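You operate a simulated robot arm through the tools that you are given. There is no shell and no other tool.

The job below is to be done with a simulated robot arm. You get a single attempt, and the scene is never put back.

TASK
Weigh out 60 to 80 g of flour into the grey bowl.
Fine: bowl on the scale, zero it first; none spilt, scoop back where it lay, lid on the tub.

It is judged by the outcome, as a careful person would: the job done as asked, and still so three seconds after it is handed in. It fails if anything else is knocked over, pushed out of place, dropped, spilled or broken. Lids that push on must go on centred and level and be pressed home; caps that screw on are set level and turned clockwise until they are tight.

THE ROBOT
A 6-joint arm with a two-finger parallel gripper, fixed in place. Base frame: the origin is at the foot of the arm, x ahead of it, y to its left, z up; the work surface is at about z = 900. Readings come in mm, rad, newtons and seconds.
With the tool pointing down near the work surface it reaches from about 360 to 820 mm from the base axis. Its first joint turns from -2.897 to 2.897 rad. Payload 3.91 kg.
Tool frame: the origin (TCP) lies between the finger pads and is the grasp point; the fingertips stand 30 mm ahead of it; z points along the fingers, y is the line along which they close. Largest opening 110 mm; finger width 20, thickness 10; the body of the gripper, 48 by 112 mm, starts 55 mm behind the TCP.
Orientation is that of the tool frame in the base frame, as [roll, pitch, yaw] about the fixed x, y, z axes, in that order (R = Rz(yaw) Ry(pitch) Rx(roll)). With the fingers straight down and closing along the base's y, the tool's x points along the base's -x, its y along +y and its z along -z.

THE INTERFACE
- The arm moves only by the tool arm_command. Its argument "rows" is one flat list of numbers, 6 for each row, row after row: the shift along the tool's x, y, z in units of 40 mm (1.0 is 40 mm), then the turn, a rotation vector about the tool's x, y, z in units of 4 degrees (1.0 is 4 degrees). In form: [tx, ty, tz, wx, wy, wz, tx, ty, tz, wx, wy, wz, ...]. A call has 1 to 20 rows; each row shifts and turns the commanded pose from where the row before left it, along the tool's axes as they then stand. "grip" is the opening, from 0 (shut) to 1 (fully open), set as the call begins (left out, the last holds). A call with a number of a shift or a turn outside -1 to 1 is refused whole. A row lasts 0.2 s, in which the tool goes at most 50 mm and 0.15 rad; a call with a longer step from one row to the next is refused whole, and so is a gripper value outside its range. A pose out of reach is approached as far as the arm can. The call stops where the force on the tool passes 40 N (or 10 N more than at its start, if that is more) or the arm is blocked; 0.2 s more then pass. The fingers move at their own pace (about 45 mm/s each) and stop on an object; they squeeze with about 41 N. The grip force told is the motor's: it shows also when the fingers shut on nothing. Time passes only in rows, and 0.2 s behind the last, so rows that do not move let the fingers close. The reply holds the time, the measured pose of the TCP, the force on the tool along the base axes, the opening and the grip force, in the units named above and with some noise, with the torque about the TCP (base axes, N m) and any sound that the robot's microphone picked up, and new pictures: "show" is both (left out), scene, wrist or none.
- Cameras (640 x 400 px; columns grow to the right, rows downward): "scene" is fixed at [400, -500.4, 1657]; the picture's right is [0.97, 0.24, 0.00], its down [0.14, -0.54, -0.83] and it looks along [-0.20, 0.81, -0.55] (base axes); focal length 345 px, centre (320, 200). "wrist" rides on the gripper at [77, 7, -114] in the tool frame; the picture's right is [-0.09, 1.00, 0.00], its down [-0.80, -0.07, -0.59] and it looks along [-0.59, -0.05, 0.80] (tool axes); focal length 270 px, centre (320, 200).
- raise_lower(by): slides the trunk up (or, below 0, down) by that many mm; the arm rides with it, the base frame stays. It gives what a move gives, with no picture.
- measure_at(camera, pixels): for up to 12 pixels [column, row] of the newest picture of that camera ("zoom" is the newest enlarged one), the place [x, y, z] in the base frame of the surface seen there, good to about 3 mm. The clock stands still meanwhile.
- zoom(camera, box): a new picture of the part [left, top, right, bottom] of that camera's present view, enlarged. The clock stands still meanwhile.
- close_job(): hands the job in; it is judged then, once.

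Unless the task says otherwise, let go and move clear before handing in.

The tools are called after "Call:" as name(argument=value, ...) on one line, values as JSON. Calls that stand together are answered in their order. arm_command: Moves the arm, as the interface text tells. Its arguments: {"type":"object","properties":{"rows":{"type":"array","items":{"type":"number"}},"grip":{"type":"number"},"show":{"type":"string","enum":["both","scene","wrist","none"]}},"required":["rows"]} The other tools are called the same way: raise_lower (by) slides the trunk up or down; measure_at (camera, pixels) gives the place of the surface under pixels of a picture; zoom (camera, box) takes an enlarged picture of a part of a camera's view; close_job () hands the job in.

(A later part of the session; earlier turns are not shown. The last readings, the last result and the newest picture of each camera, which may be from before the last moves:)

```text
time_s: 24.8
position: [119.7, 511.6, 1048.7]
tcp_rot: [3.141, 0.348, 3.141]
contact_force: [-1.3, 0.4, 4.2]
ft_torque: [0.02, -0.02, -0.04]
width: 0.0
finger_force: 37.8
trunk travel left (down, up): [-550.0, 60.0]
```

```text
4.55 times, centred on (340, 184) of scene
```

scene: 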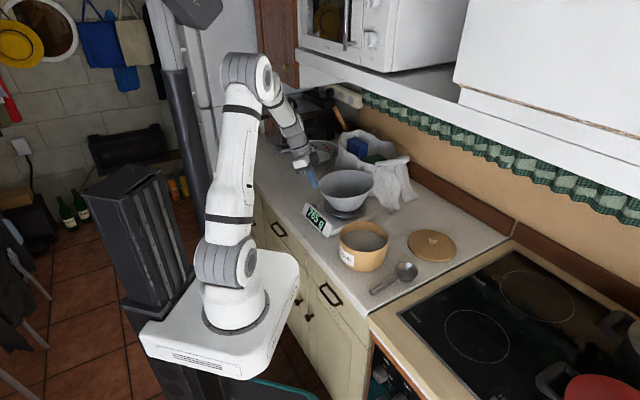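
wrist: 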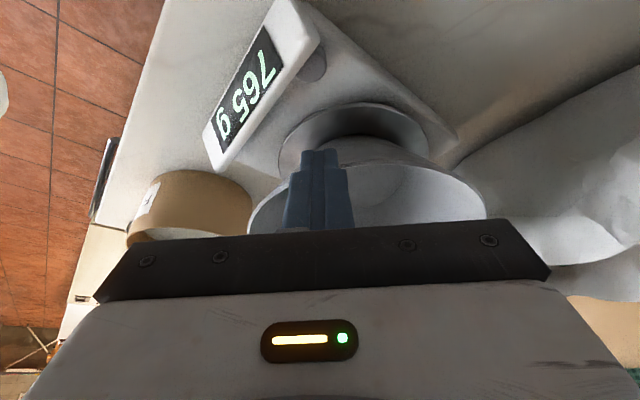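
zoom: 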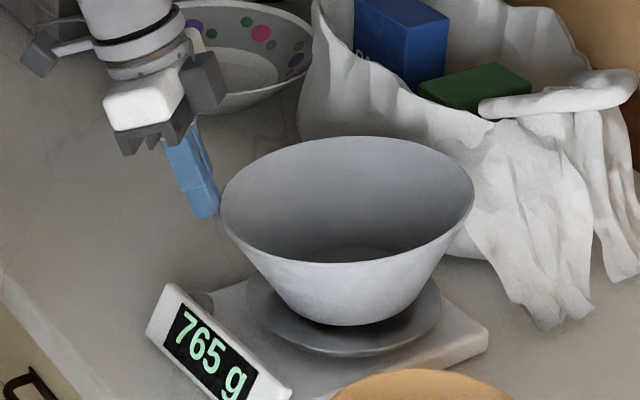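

The scale jumped to 765 g and the tool feels 4 N: the inner corner of the fingertips is resting on the bowl rim at about (139,512,1024). I'll back straight up immediately and recheck the bowl.

Call:
arm_command(rows=[-0.256, 0, -0.705, 0, 0, 0, -0.256, 0, -0.705, 0, 0, 0, 0, 0, 0, 0, 0, 0])

Call:
zoom(camera="scene", box=[280, 140, 400, 228])

Call:
measure_at(camera="zoom", pixels=[[222, 200], [222, 210], [235, 238], [260, 258], [340, 138], [472, 195], [465, 215], [430, 250], [240, 172], [280, 148], [420, 150], [345, 262]])

```text
time_s: 25.6
position: [118.0, 510.4, 1107.4]
tcp_rot: [-3.141, 0.348, -3.141]
contact_force: [-0.3, -0.1, 0.2]
ft_torque: [0.01, -0.01, -0.04]
width: 0.1
finger_force: 37.2
trunk travel left (down, up): [-550.0, 60.0]
```

scene: 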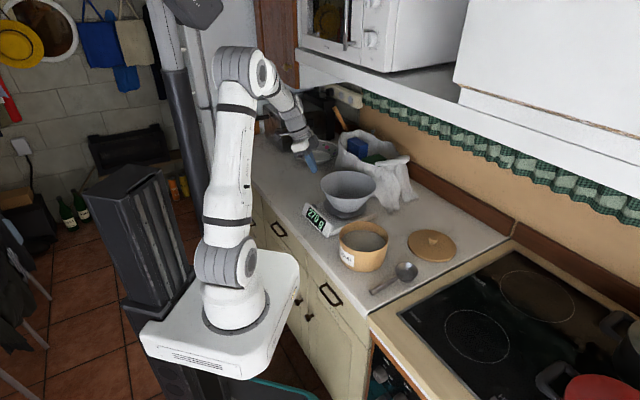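
wrist: 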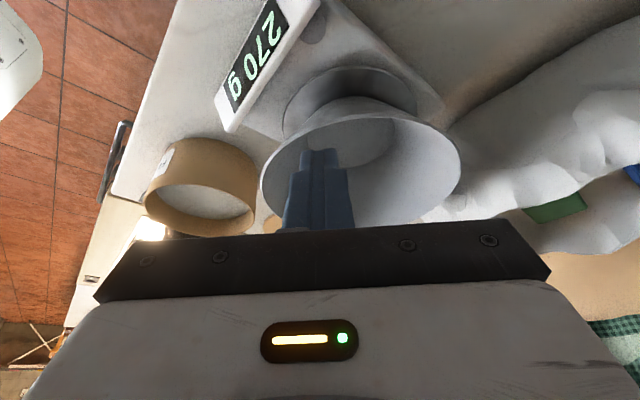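

```text
4.55 times, centred on (340, 184) of scene
```

zoom: 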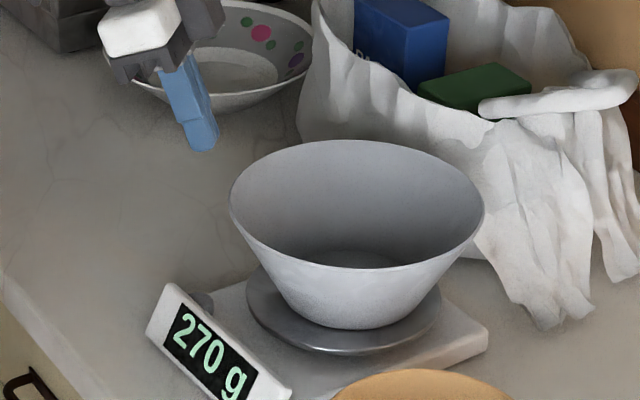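

```text
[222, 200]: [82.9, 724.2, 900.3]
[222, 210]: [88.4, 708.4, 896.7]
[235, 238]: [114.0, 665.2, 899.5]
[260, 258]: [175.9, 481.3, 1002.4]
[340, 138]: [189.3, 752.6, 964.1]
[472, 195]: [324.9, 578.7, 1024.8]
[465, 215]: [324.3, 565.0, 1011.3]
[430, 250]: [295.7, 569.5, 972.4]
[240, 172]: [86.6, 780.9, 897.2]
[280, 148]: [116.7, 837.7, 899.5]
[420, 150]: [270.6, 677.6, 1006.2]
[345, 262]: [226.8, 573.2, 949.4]
```

The scale is back to 270 g and the bowl sits level; it appears to have shifted only a few mm. I'll measure its rim again from this picture.

Call:
measure_at(camera="zoom", pixels=[[232, 195], [482, 205], [482, 215], [350, 143], [300, 150], [420, 156], [450, 172], [260, 165], [233, 215], [470, 235], [360, 265], [300, 252]])

Call:
measure_at(camera="wrist", pixels=[[264, 170], [266, 200], [290, 135], [330, 118], [380, 112], [420, 125], [450, 150], [458, 180], [312, 30], [315, 22], [318, 35], [308, 40]])

```text
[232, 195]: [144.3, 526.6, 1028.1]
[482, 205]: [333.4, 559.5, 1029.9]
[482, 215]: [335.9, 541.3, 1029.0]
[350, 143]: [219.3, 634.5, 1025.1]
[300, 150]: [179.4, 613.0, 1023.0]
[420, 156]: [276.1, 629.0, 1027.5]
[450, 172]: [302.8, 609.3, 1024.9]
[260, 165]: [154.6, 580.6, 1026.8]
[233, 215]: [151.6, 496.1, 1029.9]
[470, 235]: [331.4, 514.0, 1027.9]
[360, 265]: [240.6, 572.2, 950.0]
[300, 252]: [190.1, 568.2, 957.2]
```

```text
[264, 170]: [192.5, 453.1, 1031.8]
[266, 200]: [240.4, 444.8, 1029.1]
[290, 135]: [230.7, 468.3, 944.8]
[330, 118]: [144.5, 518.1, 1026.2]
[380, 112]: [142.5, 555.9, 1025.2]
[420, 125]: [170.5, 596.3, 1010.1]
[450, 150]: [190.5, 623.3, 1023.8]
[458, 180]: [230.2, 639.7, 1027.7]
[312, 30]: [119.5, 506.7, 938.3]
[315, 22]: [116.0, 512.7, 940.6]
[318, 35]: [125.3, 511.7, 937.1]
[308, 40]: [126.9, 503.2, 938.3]
```

The bowl moved only about 6 mm: its centre is now about (239,541), still well inside the plate. I'll come down on the button along the leaning tool axis from the -x side, away from the rim, stopping well short first.

Call:
arm_command(rows=[0.529, 0.115, -0.19, 0, 0, 0, 0.228, 0, 0.627, 0, 0, 0, 0.228, 0, 0.627, 0, 0, 0, 0.171, 0, 0.47, 0, 0, 0, 0, 0, 0, 0, 0, 0])

Call:
zoom(camera="wrist", box=[200, 0, 440, 150])

Call:
zoom(camera="scene", box=[280, 140, 400, 228])

```text
time_s: 26.8
position: [96.6, 516.0, 1033.5]
tcp_rot: [3.139, 0.348, 3.141]
contact_force: [-0.5, 0.3, 0.0]
ft_torque: [-0.02, -0.01, -0.02]
width: 0.1
finger_force: 37.6
trunk travel left (down, up): [-550.0, 60.0]
```

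scene: 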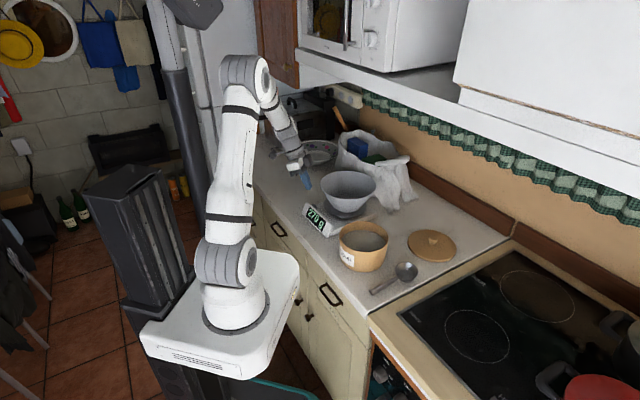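
wrist: 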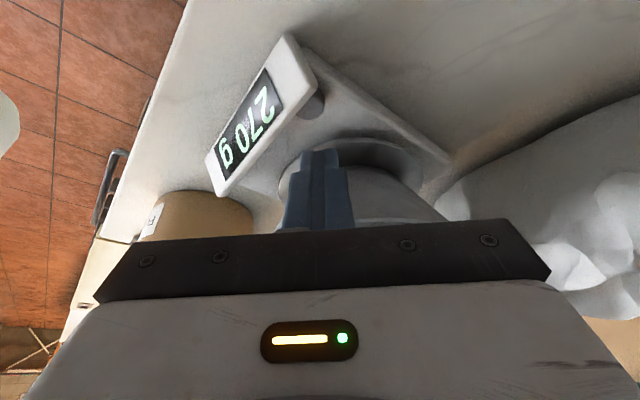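

```text
2.67 times, centred on (320, 75) of wrist
```

zoom: 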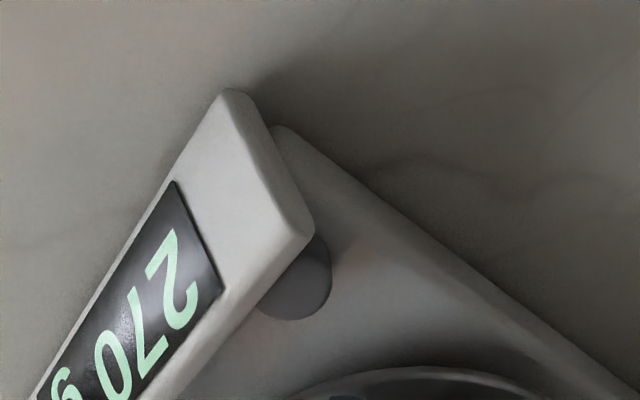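

```text
4.55 times, centred on (340, 184) of scene
```

zoom: 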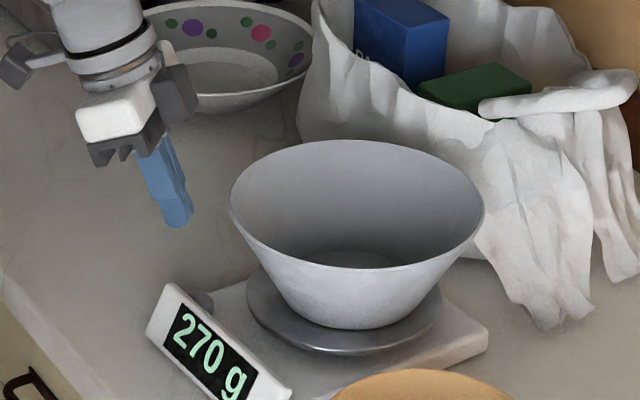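

The button is visible at wrist (312,105), partly behind the housing edge. I'll measure its edges to pick the press point.

Call:
measure_at(camera="wrist", pixels=[[312, 105], [323, 103], [312, 119], [300, 116], [320, 93], [317, 111], [308, 98], [314, 90], [316, 82], [303, 102], [295, 111], [328, 95]])

Call:
measure_at(camera="zoom", pixels=[[203, 297], [195, 297], [210, 300], [213, 306], [205, 303], [200, 305], [190, 293], [185, 290], [220, 315], [212, 312], [170, 285], [240, 335]])

```text
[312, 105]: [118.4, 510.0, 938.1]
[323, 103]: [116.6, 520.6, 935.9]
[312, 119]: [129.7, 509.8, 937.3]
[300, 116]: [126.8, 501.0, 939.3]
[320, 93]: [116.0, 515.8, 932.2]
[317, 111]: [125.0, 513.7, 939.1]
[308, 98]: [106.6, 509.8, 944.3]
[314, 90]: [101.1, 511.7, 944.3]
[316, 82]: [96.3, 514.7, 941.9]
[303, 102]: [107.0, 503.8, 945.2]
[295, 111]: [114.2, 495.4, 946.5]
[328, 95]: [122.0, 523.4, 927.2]
```

```text
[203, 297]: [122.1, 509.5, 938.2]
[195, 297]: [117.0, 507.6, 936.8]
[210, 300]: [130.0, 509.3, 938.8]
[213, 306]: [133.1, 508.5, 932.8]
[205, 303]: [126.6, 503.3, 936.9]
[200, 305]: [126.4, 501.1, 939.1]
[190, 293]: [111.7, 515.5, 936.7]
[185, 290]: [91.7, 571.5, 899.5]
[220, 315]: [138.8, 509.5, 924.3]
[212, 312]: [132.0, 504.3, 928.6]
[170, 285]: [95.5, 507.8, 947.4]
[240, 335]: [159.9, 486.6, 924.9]
```

The button spans x 110–132, y 499–520, top z about 938, with the housing edge near (108,503). I'll aim the fingertip edge at (117,511) and advance to about 8 mm above it.

Call:
arm_command(rows=[0.044, -0.0625, 0.7, 0, 0, 0, 0.044, -0.0625, 0.77, 0, 0, 0, 0, 0, 0, 0, 0, 0])

Call:
zoom(camera="scene", box=[280, 160, 376, 220])

Call:
zoom(camera="wrist", box=[220, 60, 420, 185])

```text
time_s: 27.6
position: [113.0, 511.3, 977.8]
tcp_rot: [3.141, 0.349, -3.142]
contact_force: [0.0, 0.1, -0.8]
ft_torque: [-0.01, 0.01, 0.01]
width: 0.0
finger_force: 37.6
trunk travel left (down, up): [-550.0, 60.0]
```

scene: 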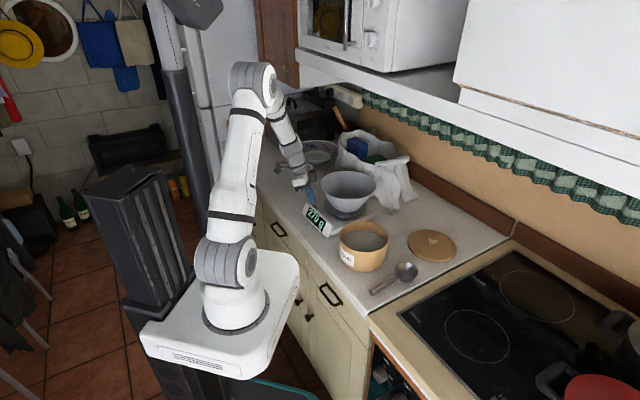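
wrist: 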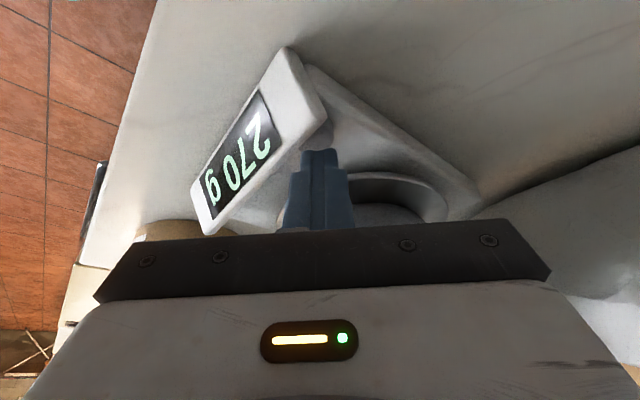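

```text
6.67 times, centred on (328, 190) of scene
```

zoom: 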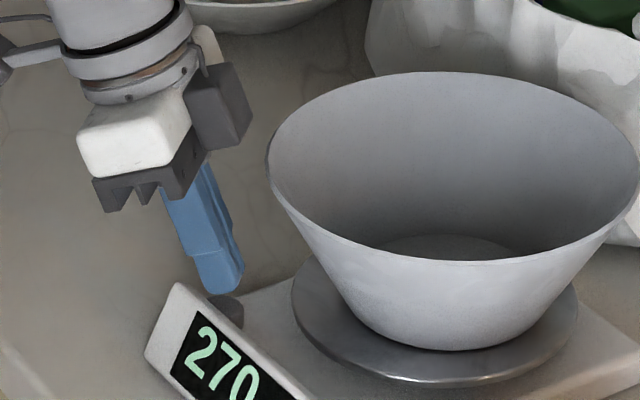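

```text
3.20 times, centred on (320, 122) of wrist
```

zoom: 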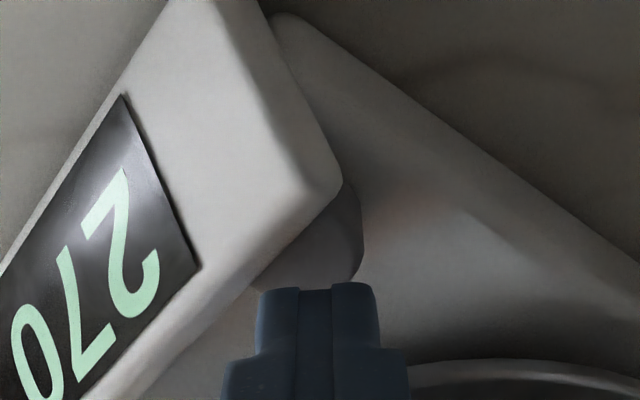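

The fingertips are right over the button (scene zoom (225,285)), about 8 mm above. I'll advance 8 mm, then press in small steps while watching the force.

Call:
arm_command(rows=[0, 0, 0.2, 0, 0, 0, 0, 0, 0, 0, 0, 0], show="none")

Call:
arm_command(rows=[0, 0, 0.05, 0, 0, 0, 0, 0, 0, 0, 0, 0], show="wrist")

Call:
zoom(camera="scene", box=[280, 160, 376, 220])

```text
time_s: 28.2
position: [114.8, 510.8, 973.8]
tcp_rot: [3.134, 0.351, 3.14]
contact_force: [-3.8, 3.1, 36.0]
ft_torque: [-0.2, 0.06, -0.04]
width: 0.0
finger_force: 37.6
trunk travel left (down, up): [-550.0, 60.0]
```

```text
time_s: 28.6
position: [117.0, 515.0, 971.2]
tcp_rot: [3.137, 0.35, 3.14]
contact_force: [-0.7, 1.0, 0.2]
ft_torque: [0.01, 0.01, -0.05]
width: 0.2
finger_force: 37.7
trunk travel left (down, up): [-550.0, 60.0]
stopped in row 1: the force on the tool passed its limit at 49 N (the readings are from after the stop); the commanded pose is now the measured one
```

wrist: 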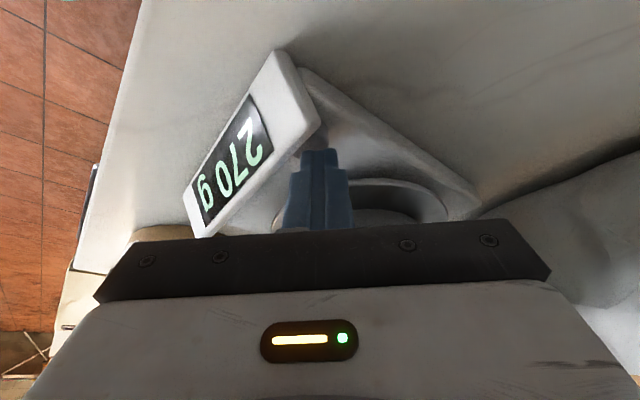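

```text
6.67 times, centred on (328, 190) of scene
```

zoom: 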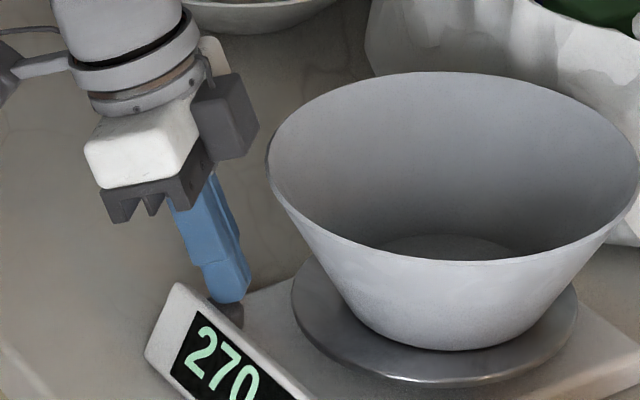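

The first contact met the housing edge (36 N), then slipped free to (117,515); the scale and bowl haven't moved in the zoom. The tip edge is now at z about 939.6 just over the button, so I'll press straight down in 2 mm steps.

Call:
arm_command(rows=[0.017, 0.02, 0.047, 0, 0, 0, 0, 0, 0, 0, 0, 0], show="none")

Call:
zoom(camera="scene", box=[280, 160, 376, 220])

Call:
zoom(camera="wrist", box=[220, 60, 420, 185])

```text
time_s: 29.2
position: [115.9, 513.6, 971.3]
tcp_rot: [3.134, 0.351, 3.14]
contact_force: [0.0, -1.0, 0.3]
ft_torque: [0.02, 0.01, -0.01]
width: 0.3
finger_force: 37.6
trunk travel left (down, up): [-550.0, 60.0]
```

```text
6.67 times, centred on (328, 190) of scene
```

zoom: 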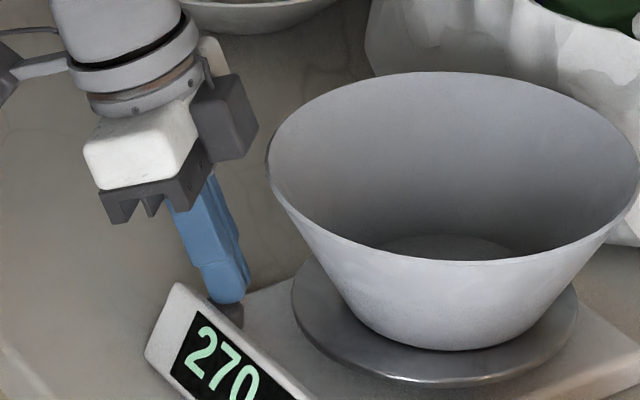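

```text
3.20 times, centred on (320, 122) of wrist
```

zoom: 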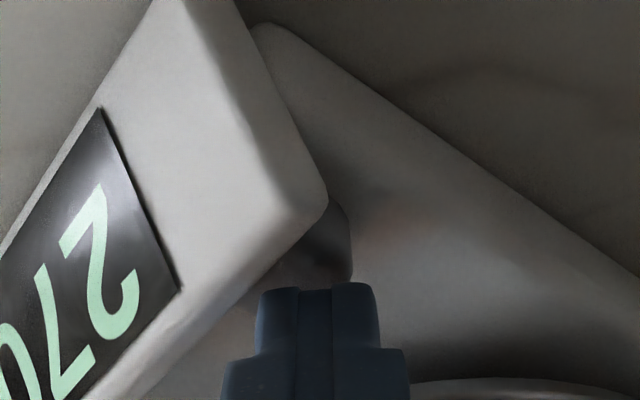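

No contact yet and still 270 g. I'll continue down another 2–3 mm.

Call:
arm_command(rows=[0.017, 0.03, 0.047, 0, 0, 0, 0, 0, 0, 0, 0, 0], show="none")

Call:
arm_command(rows=[0.013, 0.0, 0.035, 0, 0, 0, 0, 0, 0, 0, 0, 0], show="none")

Call:
zoom(camera="scene", box=[280, 160, 376, 220])

```text
time_s: 29.8
position: [115.7, 514.6, 968.9]
tcp_rot: [3.134, 0.35, 3.139]
contact_force: [0.0, -0.9, 0.7]
ft_torque: [0.0, -0.01, 0.02]
width: 0.2
finger_force: 38.0
trunk travel left (down, up): [-550.0, 60.0]
```

```text
time_s: 30.4
position: [115.3, 514.0, 967.9]
tcp_rot: [3.134, 0.352, 3.141]
contact_force: [-0.2, 0.0, 2.1]
ft_torque: [0.05, 0.01, 0.0]
width: 0.3
finger_force: 38.1
trunk travel left (down, up): [-550.0, 60.0]
```

```text
6.67 times, centred on (328, 190) of scene
```

zoom: 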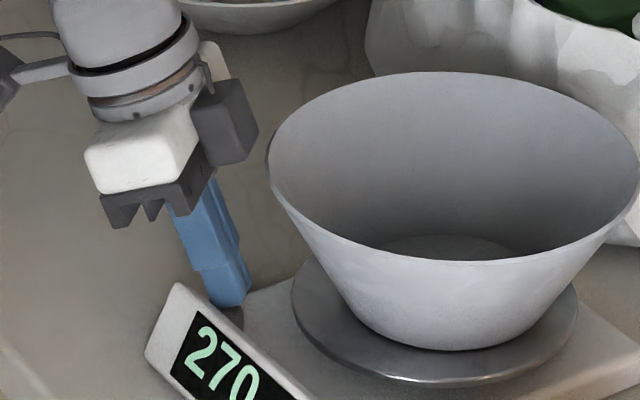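

Now there is 2.1 N at tip z about 936, so the button is touched. I'll press on by 1 mm steps.

Call:
arm_command(rows=[0.0085, 0.0, 0.0235, 0, 0, 0, 0, 0, 0, 0, 0, 0], show="none")

Call:
zoom(camera="scene", box=[280, 160, 376, 220])

```text
time_s: 31.0
position: [115.0, 515.5, 967.1]
tcp_rot: [3.135, 0.351, 3.14]
contact_force: [-0.2, 0.5, 1.7]
ft_torque: [-0.01, -0.01, 0.0]
width: 0.1
finger_force: 37.5
trunk travel left (down, up): [-550.0, 60.0]
heard: click
```

```text
6.67 times, centred on (328, 190) of scene
```

zoom: 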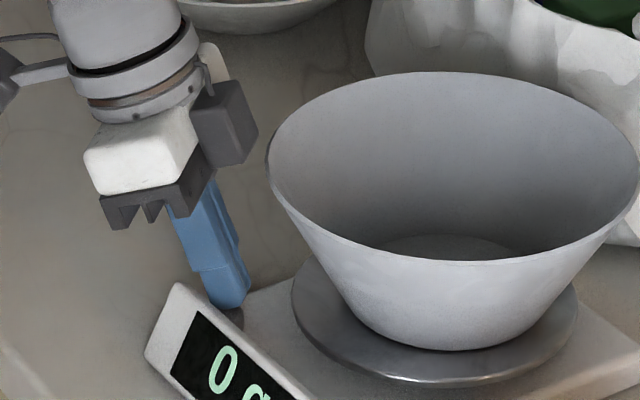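

I heard the click and the display now reads 0 g with the bowl on it. I'll withdraw along the tool axis, away from the rim.

Call:
arm_command(rows=[0, 0, -0.25, 0, 0, 0, 0, 0, -0.8, 0, 0, 0, 0, 0, -1, 0, 0, 0, 0, 0, -1, 0, 0, 0, 0, 0, -1, 0, 0, 0, 0, 0, -1, 0, 0, 0, 0, 0, 0, 0, 0, 0])

Call:
zoom(camera="scene", box=[280, 140, 400, 228])

```text
time_s: 32.6
position: [46.6, 510.9, 1157.7]
tcp_rot: [3.133, 0.35, 3.139]
contact_force: [-0.8, -0.1, 0.2]
ft_torque: [0.0, 0.0, 0.01]
width: 0.0
finger_force: 37.8
trunk travel left (down, up): [-550.0, 60.0]
```

scene: 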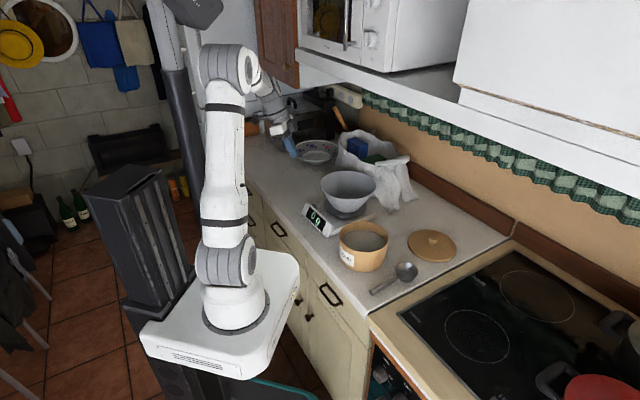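
wrist: 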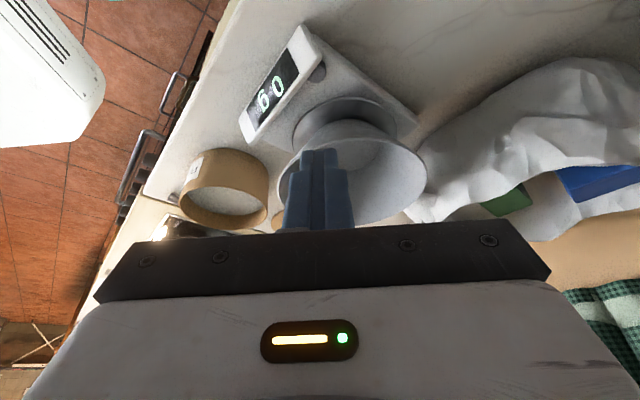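

```text
4.55 times, centred on (340, 184) of scene
```

zoom: 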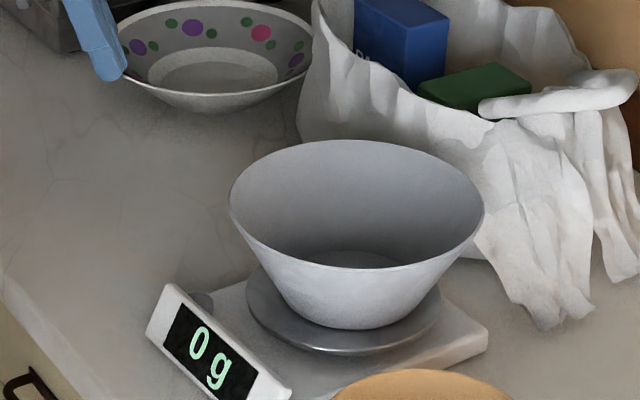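

The zeroed bowl is ready. Next is the scoop: I'll travel to above its handle, turning the tool so the fingers close across the handle, then look closely before grasping.

Call:
arm_command(rows=[-0.626, -0.6896, 0.3388, 0, 0, 0, -0.626, -0.6896, 0.3388, 0, 0, 0, -0.626, -0.6896, 0.3388, 0, 0, 0, -0.626, -0.6896, 0.3388, 0, 0, 0, -0.626, -0.6896, 0.3388, 0, 0, 0, -0.626, -0.6896, 0.3388, 0, 0, 0, -0.626, -0.6896, 0.3388, 0, 0, 0, -0.626, -0.6896, 0.3388, 0, 0, 0, -0.626, -0.6896, 0.3388, 0, 0, 0, -0.626, -0.6896, 0.3388, 0, 0, 0, -0.626, -0.6896, 0.3388, 0, 0, 0, -0.626, -0.6896, 0.3388, 0, 0, 0, 0, 0, 0, 0, 1, 0, 0, 0, 0, 0, 1, 0, 0, 0, 0, 0, 0.5, 0], grip=0.5, show="none")

Call:
arm_command(rows=[0, 0, 0, -0.1617, 0, -0.9172, 0, 0, 0, -0.1617, 0, -0.9172, 0, 0, 0, -0.1617, 0, -0.9172, 0, 0, 0, -0.1617, 0, -0.9172, 0, 0, 0, -0.1617, 0, -0.9172, 0, 0, 0, -0.1617, 0, -0.9172, 0, 0, 0, -0.1617, 0, -0.9172, 0, 0, 0, -0.1617, 0, -0.9172, 0, 0, 0, -0.1617, 0, -0.9172, 0, 0, 0, -0.1617, 0, -0.9172, 0, 0, 0, -0.1617, 0, -0.9172, 0, 0, 0, -0.1617, 0, -0.9172, 0, 0, 0, 0, 0, 0])

Call:
zoom(camera="wrist", box=[200, 60, 440, 230])

```text
time_s: 35.8
position: [382.4, 183.0, 1103.3]
tcp_rot: [3.133, 0.175, -3.14]
contact_force: [0.7, 0.3, -0.1]
ft_torque: [0.0, -0.02, 0.0]
width: 55.3
finger_force: 0.0
trunk travel left (down, up): [-550.0, 60.0]
```

```text
time_s: 38.6
position: [384.3, 183.7, 1104.1]
tcp_rot: [3.136, 0.181, -2.36]
contact_force: [0.0, 1.0, 0.3]
ft_torque: [-0.04, -0.03, 0.02]
width: 55.0
finger_force: 0.1
trunk travel left (down, up): [-550.0, 60.0]
```

scene: 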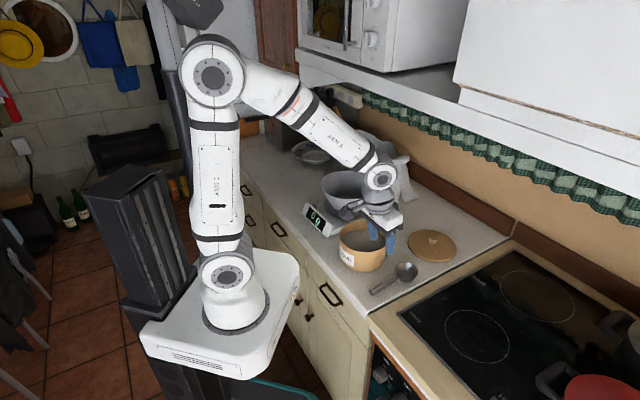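
wrist: 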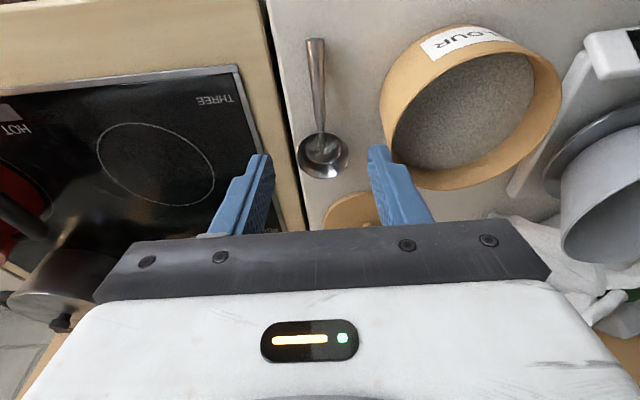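

```text
2.35 times, centred on (320, 145) of wrist
```

zoom: 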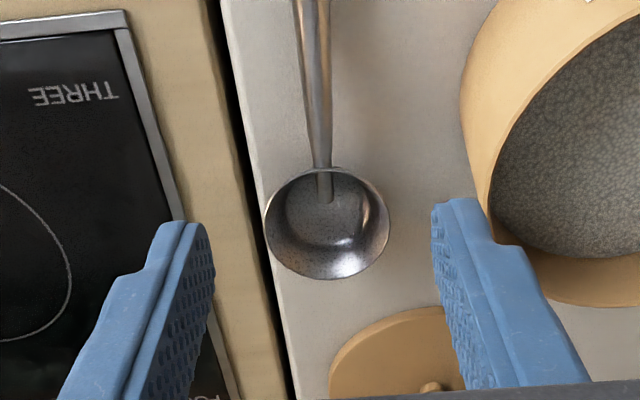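

The tool is now aligned, with the scoop at wrist (323,155) and its handle running up to (316,40). I'll measure along the handle for axis, height and width.

Call:
measure_at(camera="wrist", pixels=[[316, 42], [316, 60], [317, 80], [319, 100], [320, 115], [321, 128], [310, 60], [322, 60], [312, 80], [323, 80], [300, 155], [347, 155]])

Call:
measure_at(camera="wrist", pixels=[[323, 155], [325, 177], [310, 136], [337, 138], [322, 145], [308, 172], [342, 172], [320, 165], [309, 42], [323, 42], [315, 100], [323, 100]])

Call:
zoom(camera="wrist", box=[280, 30, 376, 190])

```text
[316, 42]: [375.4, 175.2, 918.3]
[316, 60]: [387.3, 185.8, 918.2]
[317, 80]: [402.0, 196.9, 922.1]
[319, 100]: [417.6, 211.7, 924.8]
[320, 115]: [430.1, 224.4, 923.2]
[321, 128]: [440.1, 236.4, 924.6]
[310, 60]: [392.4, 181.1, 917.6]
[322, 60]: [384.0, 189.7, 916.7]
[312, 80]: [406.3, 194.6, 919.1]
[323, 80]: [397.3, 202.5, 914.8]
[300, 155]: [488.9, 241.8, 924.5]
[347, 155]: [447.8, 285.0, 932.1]
```

```text
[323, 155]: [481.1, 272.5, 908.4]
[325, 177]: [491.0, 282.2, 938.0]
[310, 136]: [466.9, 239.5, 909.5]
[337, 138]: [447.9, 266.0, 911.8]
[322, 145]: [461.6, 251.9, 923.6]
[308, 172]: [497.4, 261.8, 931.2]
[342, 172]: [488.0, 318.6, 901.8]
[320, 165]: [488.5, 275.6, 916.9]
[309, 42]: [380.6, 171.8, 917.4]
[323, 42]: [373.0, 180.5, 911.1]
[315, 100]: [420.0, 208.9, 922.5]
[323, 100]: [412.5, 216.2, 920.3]
```

```text
2.50 times, centred on (328, 110) of wrist
```

zoom: 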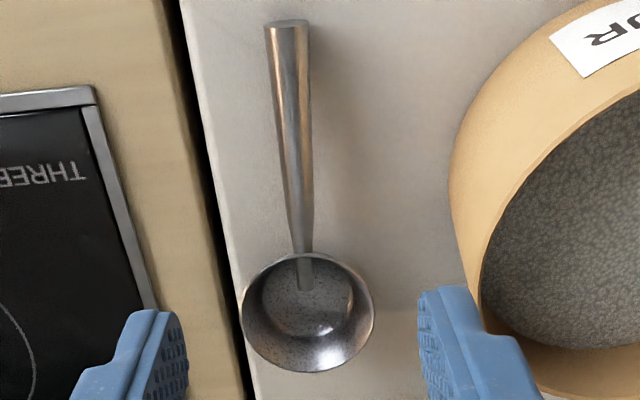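

The handle's top sits at z 918–924, tapering thinner toward the bowl, with its axis on azimuth about 44° and an axis height of about 913 at the grip point (397,195). I'll descend most of the way and check alignment.

Call:
arm_command(rows=[0.068, -0.004, 0.7, 0, 0, 0, 0.068, -0.004, 0.7, 0, 0, 0, 0.068, -0.004, 0.7, 0, 0, 0, 0.068, -0.004, 0.7, 0, 0, 0, 0.068, -0.004, 0.7, 0, 0, 0, 0, 0, 0, 0, 0, 0])

Call:
zoom(camera="scene", box=[330, 210, 450, 310])

```text
time_s: 40.0
position: [390.7, 189.2, 962.5]
tcp_rot: [3.137, 0.181, -2.362]
contact_force: [-0.1, -0.6, 0.5]
ft_torque: [0.02, -0.05, 0.02]
width: 55.1
finger_force: 0.1
trunk travel left (down, up): [-550.0, 60.0]
```

scene: 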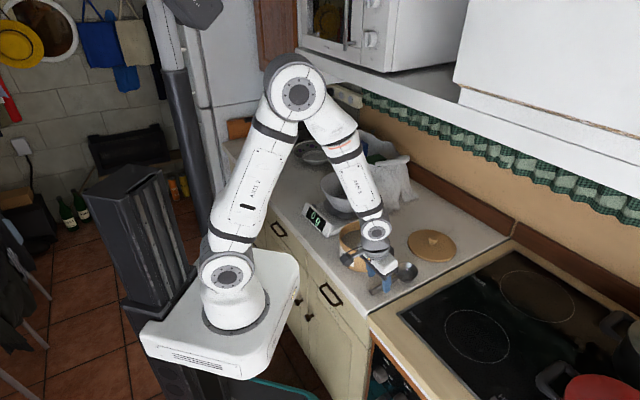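
wrist: 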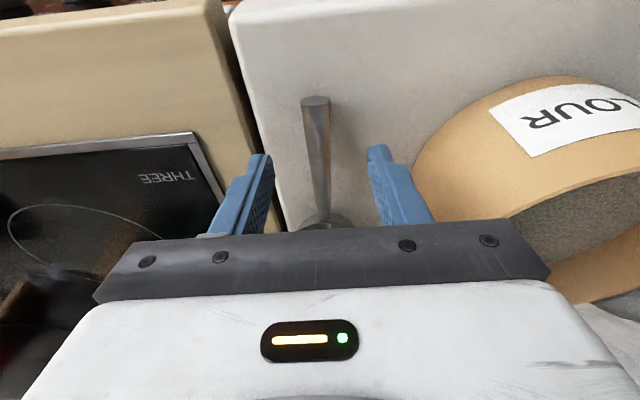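

```text
4.00 times, centred on (390, 260) of scene
```

zoom: 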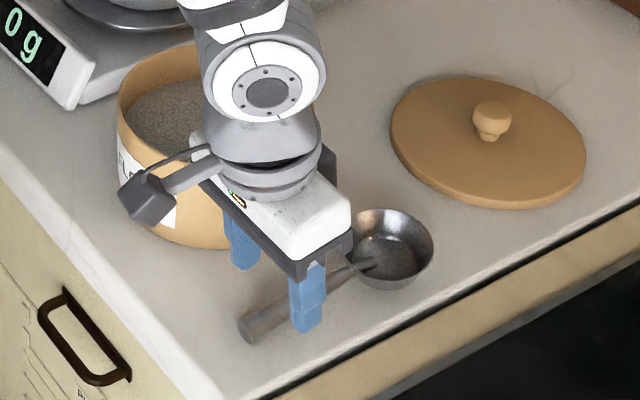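

The handle lies between the fingers, near the middle of the gap (wrist (316,160)). I'll lower the last 27 mm, stop just above the counter, and close.

Call:
arm_command(rows=[0.035, -0.002, 0.36, 0, 0, 0, 0.035, -0.002, 0.31, 0, 0, 0, 0, 0, 0, 0, 0, 0], show="none")

Call:
zoom(camera="scene", box=[330, 210, 450, 310])

Call:
zoom(camera="wrist", box=[200, 60, 440, 230])

```text
time_s: 40.8
position: [395.2, 192.9, 936.4]
tcp_rot: [3.136, 0.179, -2.36]
contact_force: [-0.1, 0.4, 0.7]
ft_torque: [0.03, -0.01, 0.0]
width: 54.8
finger_force: 0.1
trunk travel left (down, up): [-550.0, 60.0]
```

```text
4.00 times, centred on (390, 260) of scene
```

zoom: 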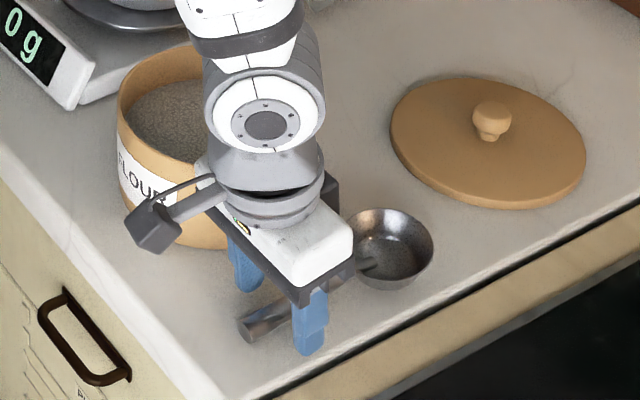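

```text
2.35 times, centred on (320, 145) of wrist
```

zoom: 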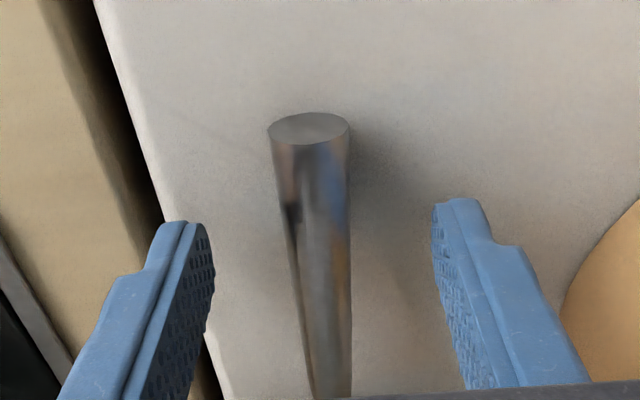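

The handle is well centred between the pads (zoom mid 323, handle about 318). Closing the grip now.

Call:
arm_command(rows=[0, 0, 0, 0, 0, 0, 0, 0, 0, 0, 0, 0, 0, 0, 0, 0, 0, 0, 0, 0, 0, 0, 0, 0, 0, 0, 0, 0, 0, 0], grip=0, show="none")

Call:
zoom(camera="wrist", box=[200, 60, 440, 230])

Call:
zoom(camera="scene", box=[330, 210, 450, 310])

```text
time_s: 42.0
position: [394.8, 192.0, 938.0]
tcp_rot: [3.137, 0.18, -2.362]
contact_force: [0.3, -0.3, 0.1]
ft_torque: [-0.01, 0.01, -0.01]
width: 16.8
finger_force: 40.7
trunk travel left (down, up): [-550.0, 60.0]
```

```text
2.35 times, centred on (320, 145) of wrist
```

zoom: 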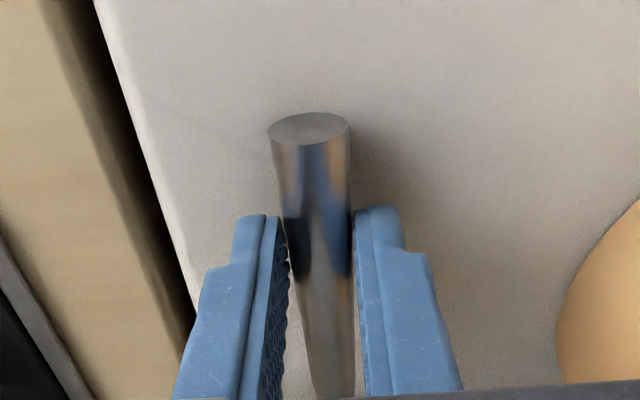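

```text
4.00 times, centred on (390, 260) of scene
```

zoom: 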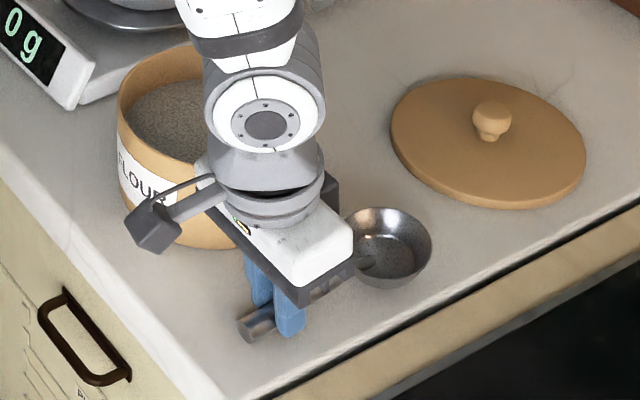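

The scoop is gripped (16.8 mm, 40.7 N). I'll lift it straight up 120 mm and check how it hangs.

Call:
arm_command(rows=[-0.0434, 0, -0.246, 0, 0, 0, -0.0868, 0, -0.4925, 0, 0, 0, -0.0868, 0, -0.4925, 0, 0, 0, -0.0868, 0, -0.4925, 0, 0, 0, -0.0868, 0, -0.4925, 0, 0, 0, -0.0868, 0, -0.4925, 0, 0, 0, 0, 0, 0, 0, 0, 0])

Call:
zoom(camera="scene", box=[330, 180, 480, 280])

```text
time_s: 43.6
position: [393.4, 192.3, 1046.5]
tcp_rot: [3.136, 0.18, -2.362]
contact_force: [0.1, 0.1, 0.6]
ft_torque: [-0.03, 0.01, 0.01]
width: 16.4
finger_force: 40.7
trunk travel left (down, up): [-550.0, 60.0]
```

scene: 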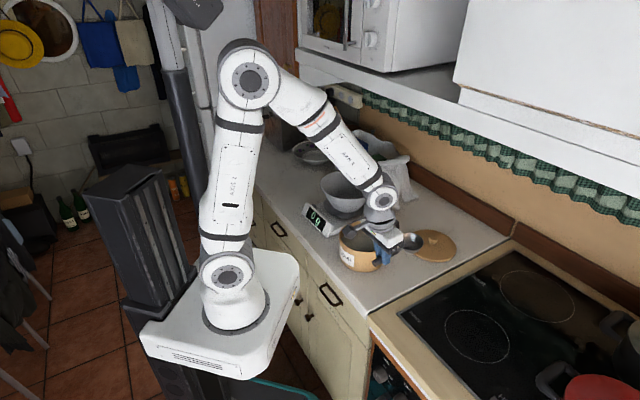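
wrist: 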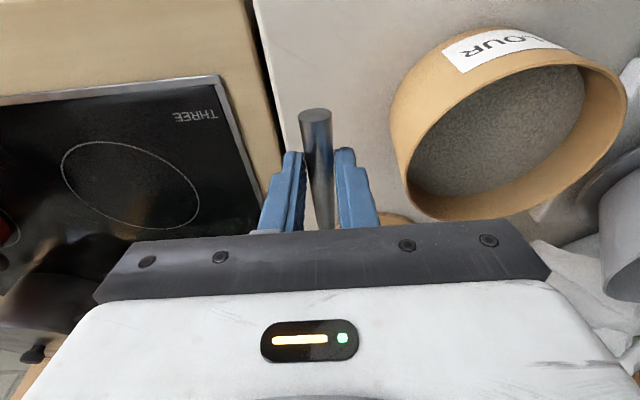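

```text
4.00 times, centred on (405, 230) of scene
```

zoom: 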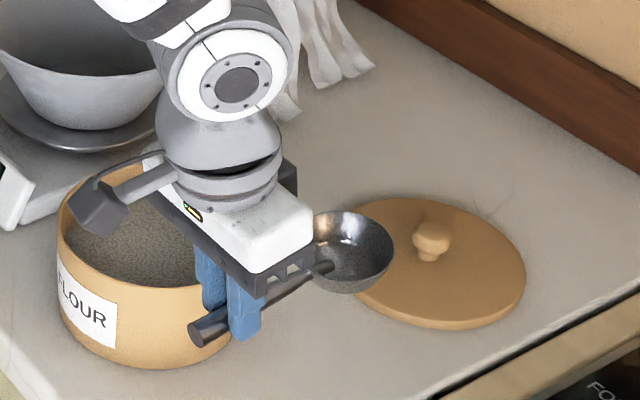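

The scoop is up and held level. I'll measure its rim and handle to fix its pose relative to the tool.

Call:
measure_at(camera="zoom", pixels=[[392, 245], [390, 262], [350, 214], [370, 219], [330, 214], [340, 290], [365, 289], [345, 260], [203, 330], [285, 288], [275, 292], [380, 278]])

```text
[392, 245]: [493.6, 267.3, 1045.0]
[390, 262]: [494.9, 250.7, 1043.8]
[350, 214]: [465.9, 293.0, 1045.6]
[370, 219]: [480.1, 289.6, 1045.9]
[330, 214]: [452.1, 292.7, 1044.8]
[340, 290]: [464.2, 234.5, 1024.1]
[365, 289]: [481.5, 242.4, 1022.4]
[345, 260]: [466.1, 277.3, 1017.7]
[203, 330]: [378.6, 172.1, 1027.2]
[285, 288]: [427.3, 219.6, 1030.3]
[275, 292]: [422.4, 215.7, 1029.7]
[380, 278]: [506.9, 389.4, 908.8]
```

The scoop hangs level, with its rim centre at (464,260.5,1045), 98 mm ahead of the TCP along azimuth 44.8°. Next I'll raise it and pitch the handle up 60°, ready to dip into the tub.

Call:
arm_command(rows=[-0.119, 0, -0.656, 0, 0, 0, -0.119, 0, -0.656, 0, 0, 0, -0.119, 0, -0.656, 0, 0, 0, 0, 0, 0, 0, 1, 0, 0, 0, 0, 0, 1, 0, 0, 0, 0, 0, 1, 0, 0, 0, 0, 0, 1, 0, 0, 0, 0, 0, 1, 0, 0, 0, 0, 0, 1, 0, 0, 0, 0, 0, 1, 0, 0, 0, 0, 0, 1, 0, 0, 0, 0, 0, 1, 0, 0, 0, 0, 0, 1, 0, 0, 0, 0, 0, 1, 0, 0, 0, 0, 0, 1, 0, 0, 0, 0, 0, 1, 0, 0, 0, 0, 0, 1, 0, 0, 0, 0, 0, 1, 0, 0, 0, 0, 0, 0, 0])

Call:
zoom(camera="scene", box=[320, 170, 480, 280])

```text
time_s: 47.6
position: [394.8, 191.7, 1128.5]
tcp_rot: [3.135, -0.868, -2.354]
contact_force: [-0.2, -0.6, -0.7]
ft_torque: [0.04, -0.03, -0.03]
width: 16.5
finger_force: 40.9
trunk travel left (down, up): [-550.0, 60.0]
```

scene: 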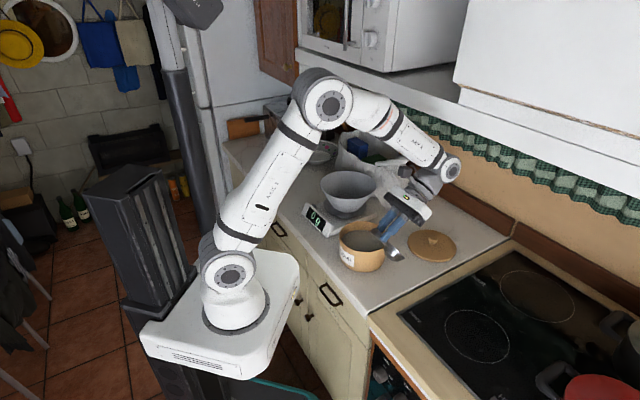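
wrist: 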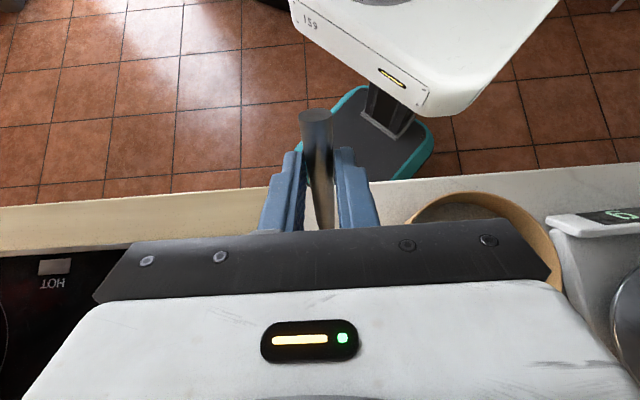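

```text
3.64 times, centred on (400, 225) of scene
```

zoom: 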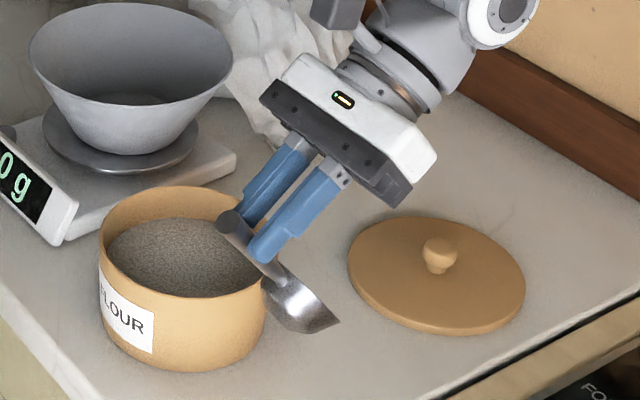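

The scoop is pitched 60° with its bowl pointing down and outward, clear of everything. Now I'll shift sideways to bring it over the tub.

Call:
arm_command(rows=[0.03, 0.87, 0.035, 0, 0, 0, 0.03, 0.87, 0.035, 0, 0, 0, 0.03, 0.87, 0.035, 0, 0, 0, 0.03, 0.87, 0.035, 0, 0, 0, 0, 0, 0, 0, 0, 0])

Call:
zoom(camera="scene", box=[310, 170, 430, 280])

```text
time_s: 48.8
position: [292.6, 287.7, 1128.1]
tcp_rot: [3.135, -0.868, -2.355]
contact_force: [0.6, -0.2, -0.6]
ft_torque: [0.03, 0.05, 0.04]
width: 16.5
finger_force: 41.4
trunk travel left (down, up): [-550.0, 60.0]
```

scene: 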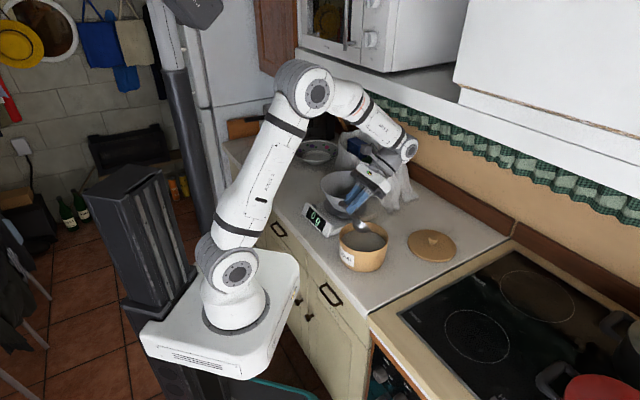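
wrist: 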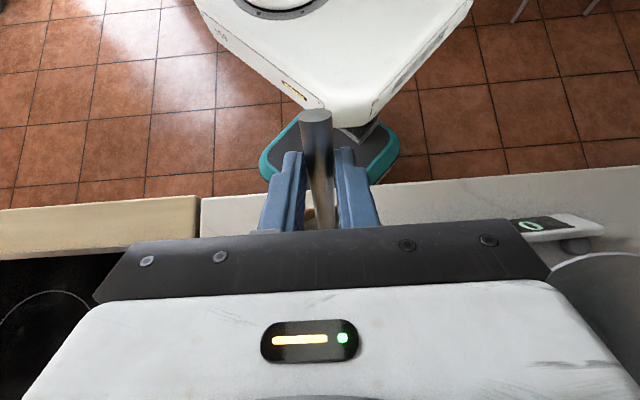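

```text
3.64 times, centred on (370, 225) of scene
```

zoom: 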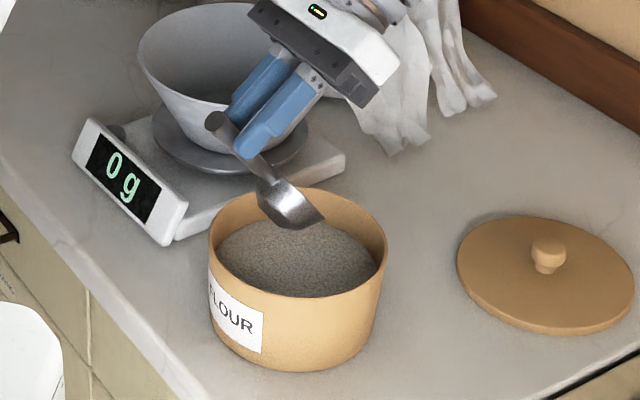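

The scoop is now above the tub. I'll confirm its position by measuring before descending.

Call:
measure_at(camera="zoom", pixels=[[300, 215], [323, 217], [262, 190], [290, 185], [272, 215], [240, 150], [300, 260], [215, 250], [384, 250], [290, 193], [310, 226], [215, 120]])

```text
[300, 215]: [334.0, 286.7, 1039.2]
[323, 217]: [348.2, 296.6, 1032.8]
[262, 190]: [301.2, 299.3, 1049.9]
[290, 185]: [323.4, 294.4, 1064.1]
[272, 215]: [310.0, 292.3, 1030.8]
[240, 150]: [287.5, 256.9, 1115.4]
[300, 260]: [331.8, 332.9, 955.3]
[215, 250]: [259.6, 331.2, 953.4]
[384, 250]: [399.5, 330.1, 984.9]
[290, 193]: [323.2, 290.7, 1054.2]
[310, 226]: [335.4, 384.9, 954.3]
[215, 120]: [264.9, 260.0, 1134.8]
```

The scoop bowl is centred over the tub as computed, about (327,320). I'll descend into the flour, first to the surface, then about 35 mm in.

Call:
arm_command(rows=[-0.339, -0.007, 0.308, 0, 0, 0, -0.339, -0.007, 0.308, 0, 0, 0, -0.339, -0.007, 0.308, 0, 0, 0, 0, 0, 0, 0, 0, 0], show="scene")

Call:
zoom(camera="scene", box=[310, 170, 430, 280])

```text
time_s: 49.8
position: [292.2, 285.2, 1072.3]
tcp_rot: [3.136, -0.869, -2.354]
contact_force: [-0.4, 0.4, -1.0]
ft_torque: [-0.05, 0.01, 0.0]
width: 16.6
finger_force: 41.3
trunk travel left (down, up): [-550.0, 60.0]
```

scene: 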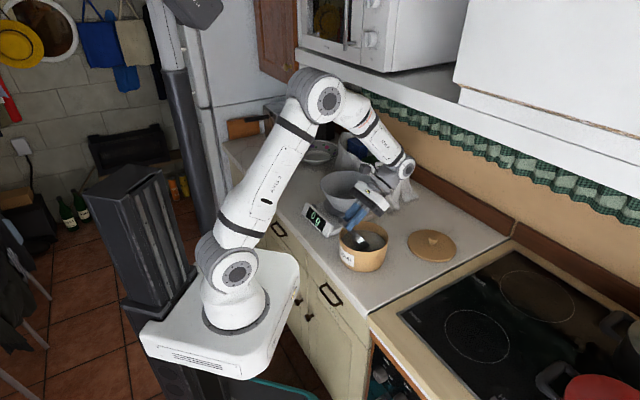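

```text
3.64 times, centred on (370, 225) of scene
```

zoom: 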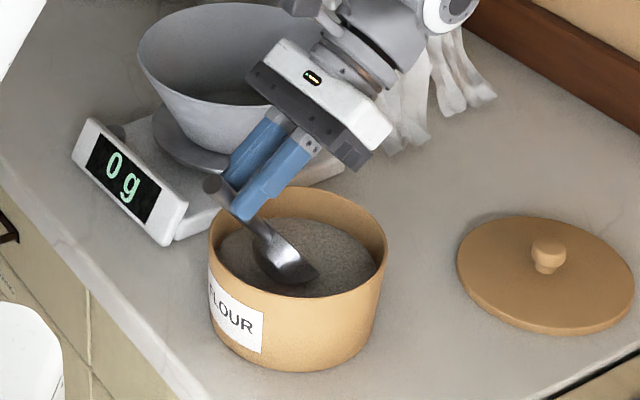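

The scoop is just at the flour surface with clearance all round. Pushing it in about 34 mm slowly.

Call:
arm_command(rows=[-0.164, 0, 0.139, 0, 0, 0, -0.164, 0, 0.139, 0, 0, 0, -0.164, 0, 0.139, 0, 0, 0, -0.164, 0, 0.139, 0, 0, 0, 0, 0, 0, 0, 0, 0], show="scene")

Call:
zoom(camera="scene", box=[310, 190, 410, 280])

```text
time_s: 51.0
position: [292.6, 282.8, 1036.7]
tcp_rot: [3.135, -0.869, -2.355]
contact_force: [0.3, 0.5, -0.7]
ft_torque: [-0.02, -0.02, -0.02]
width: 16.6
finger_force: 40.7
trunk travel left (down, up): [-550.0, 60.0]
```

scene: 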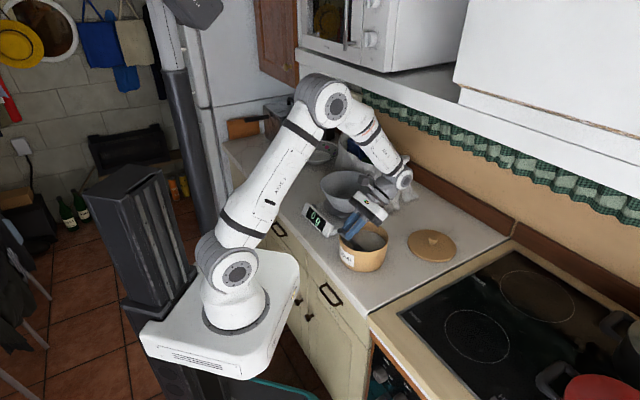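

```text
4.44 times, centred on (360, 235) of scene
```

zoom: 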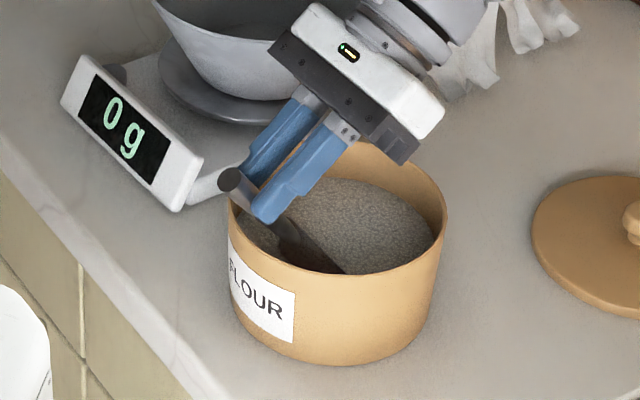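

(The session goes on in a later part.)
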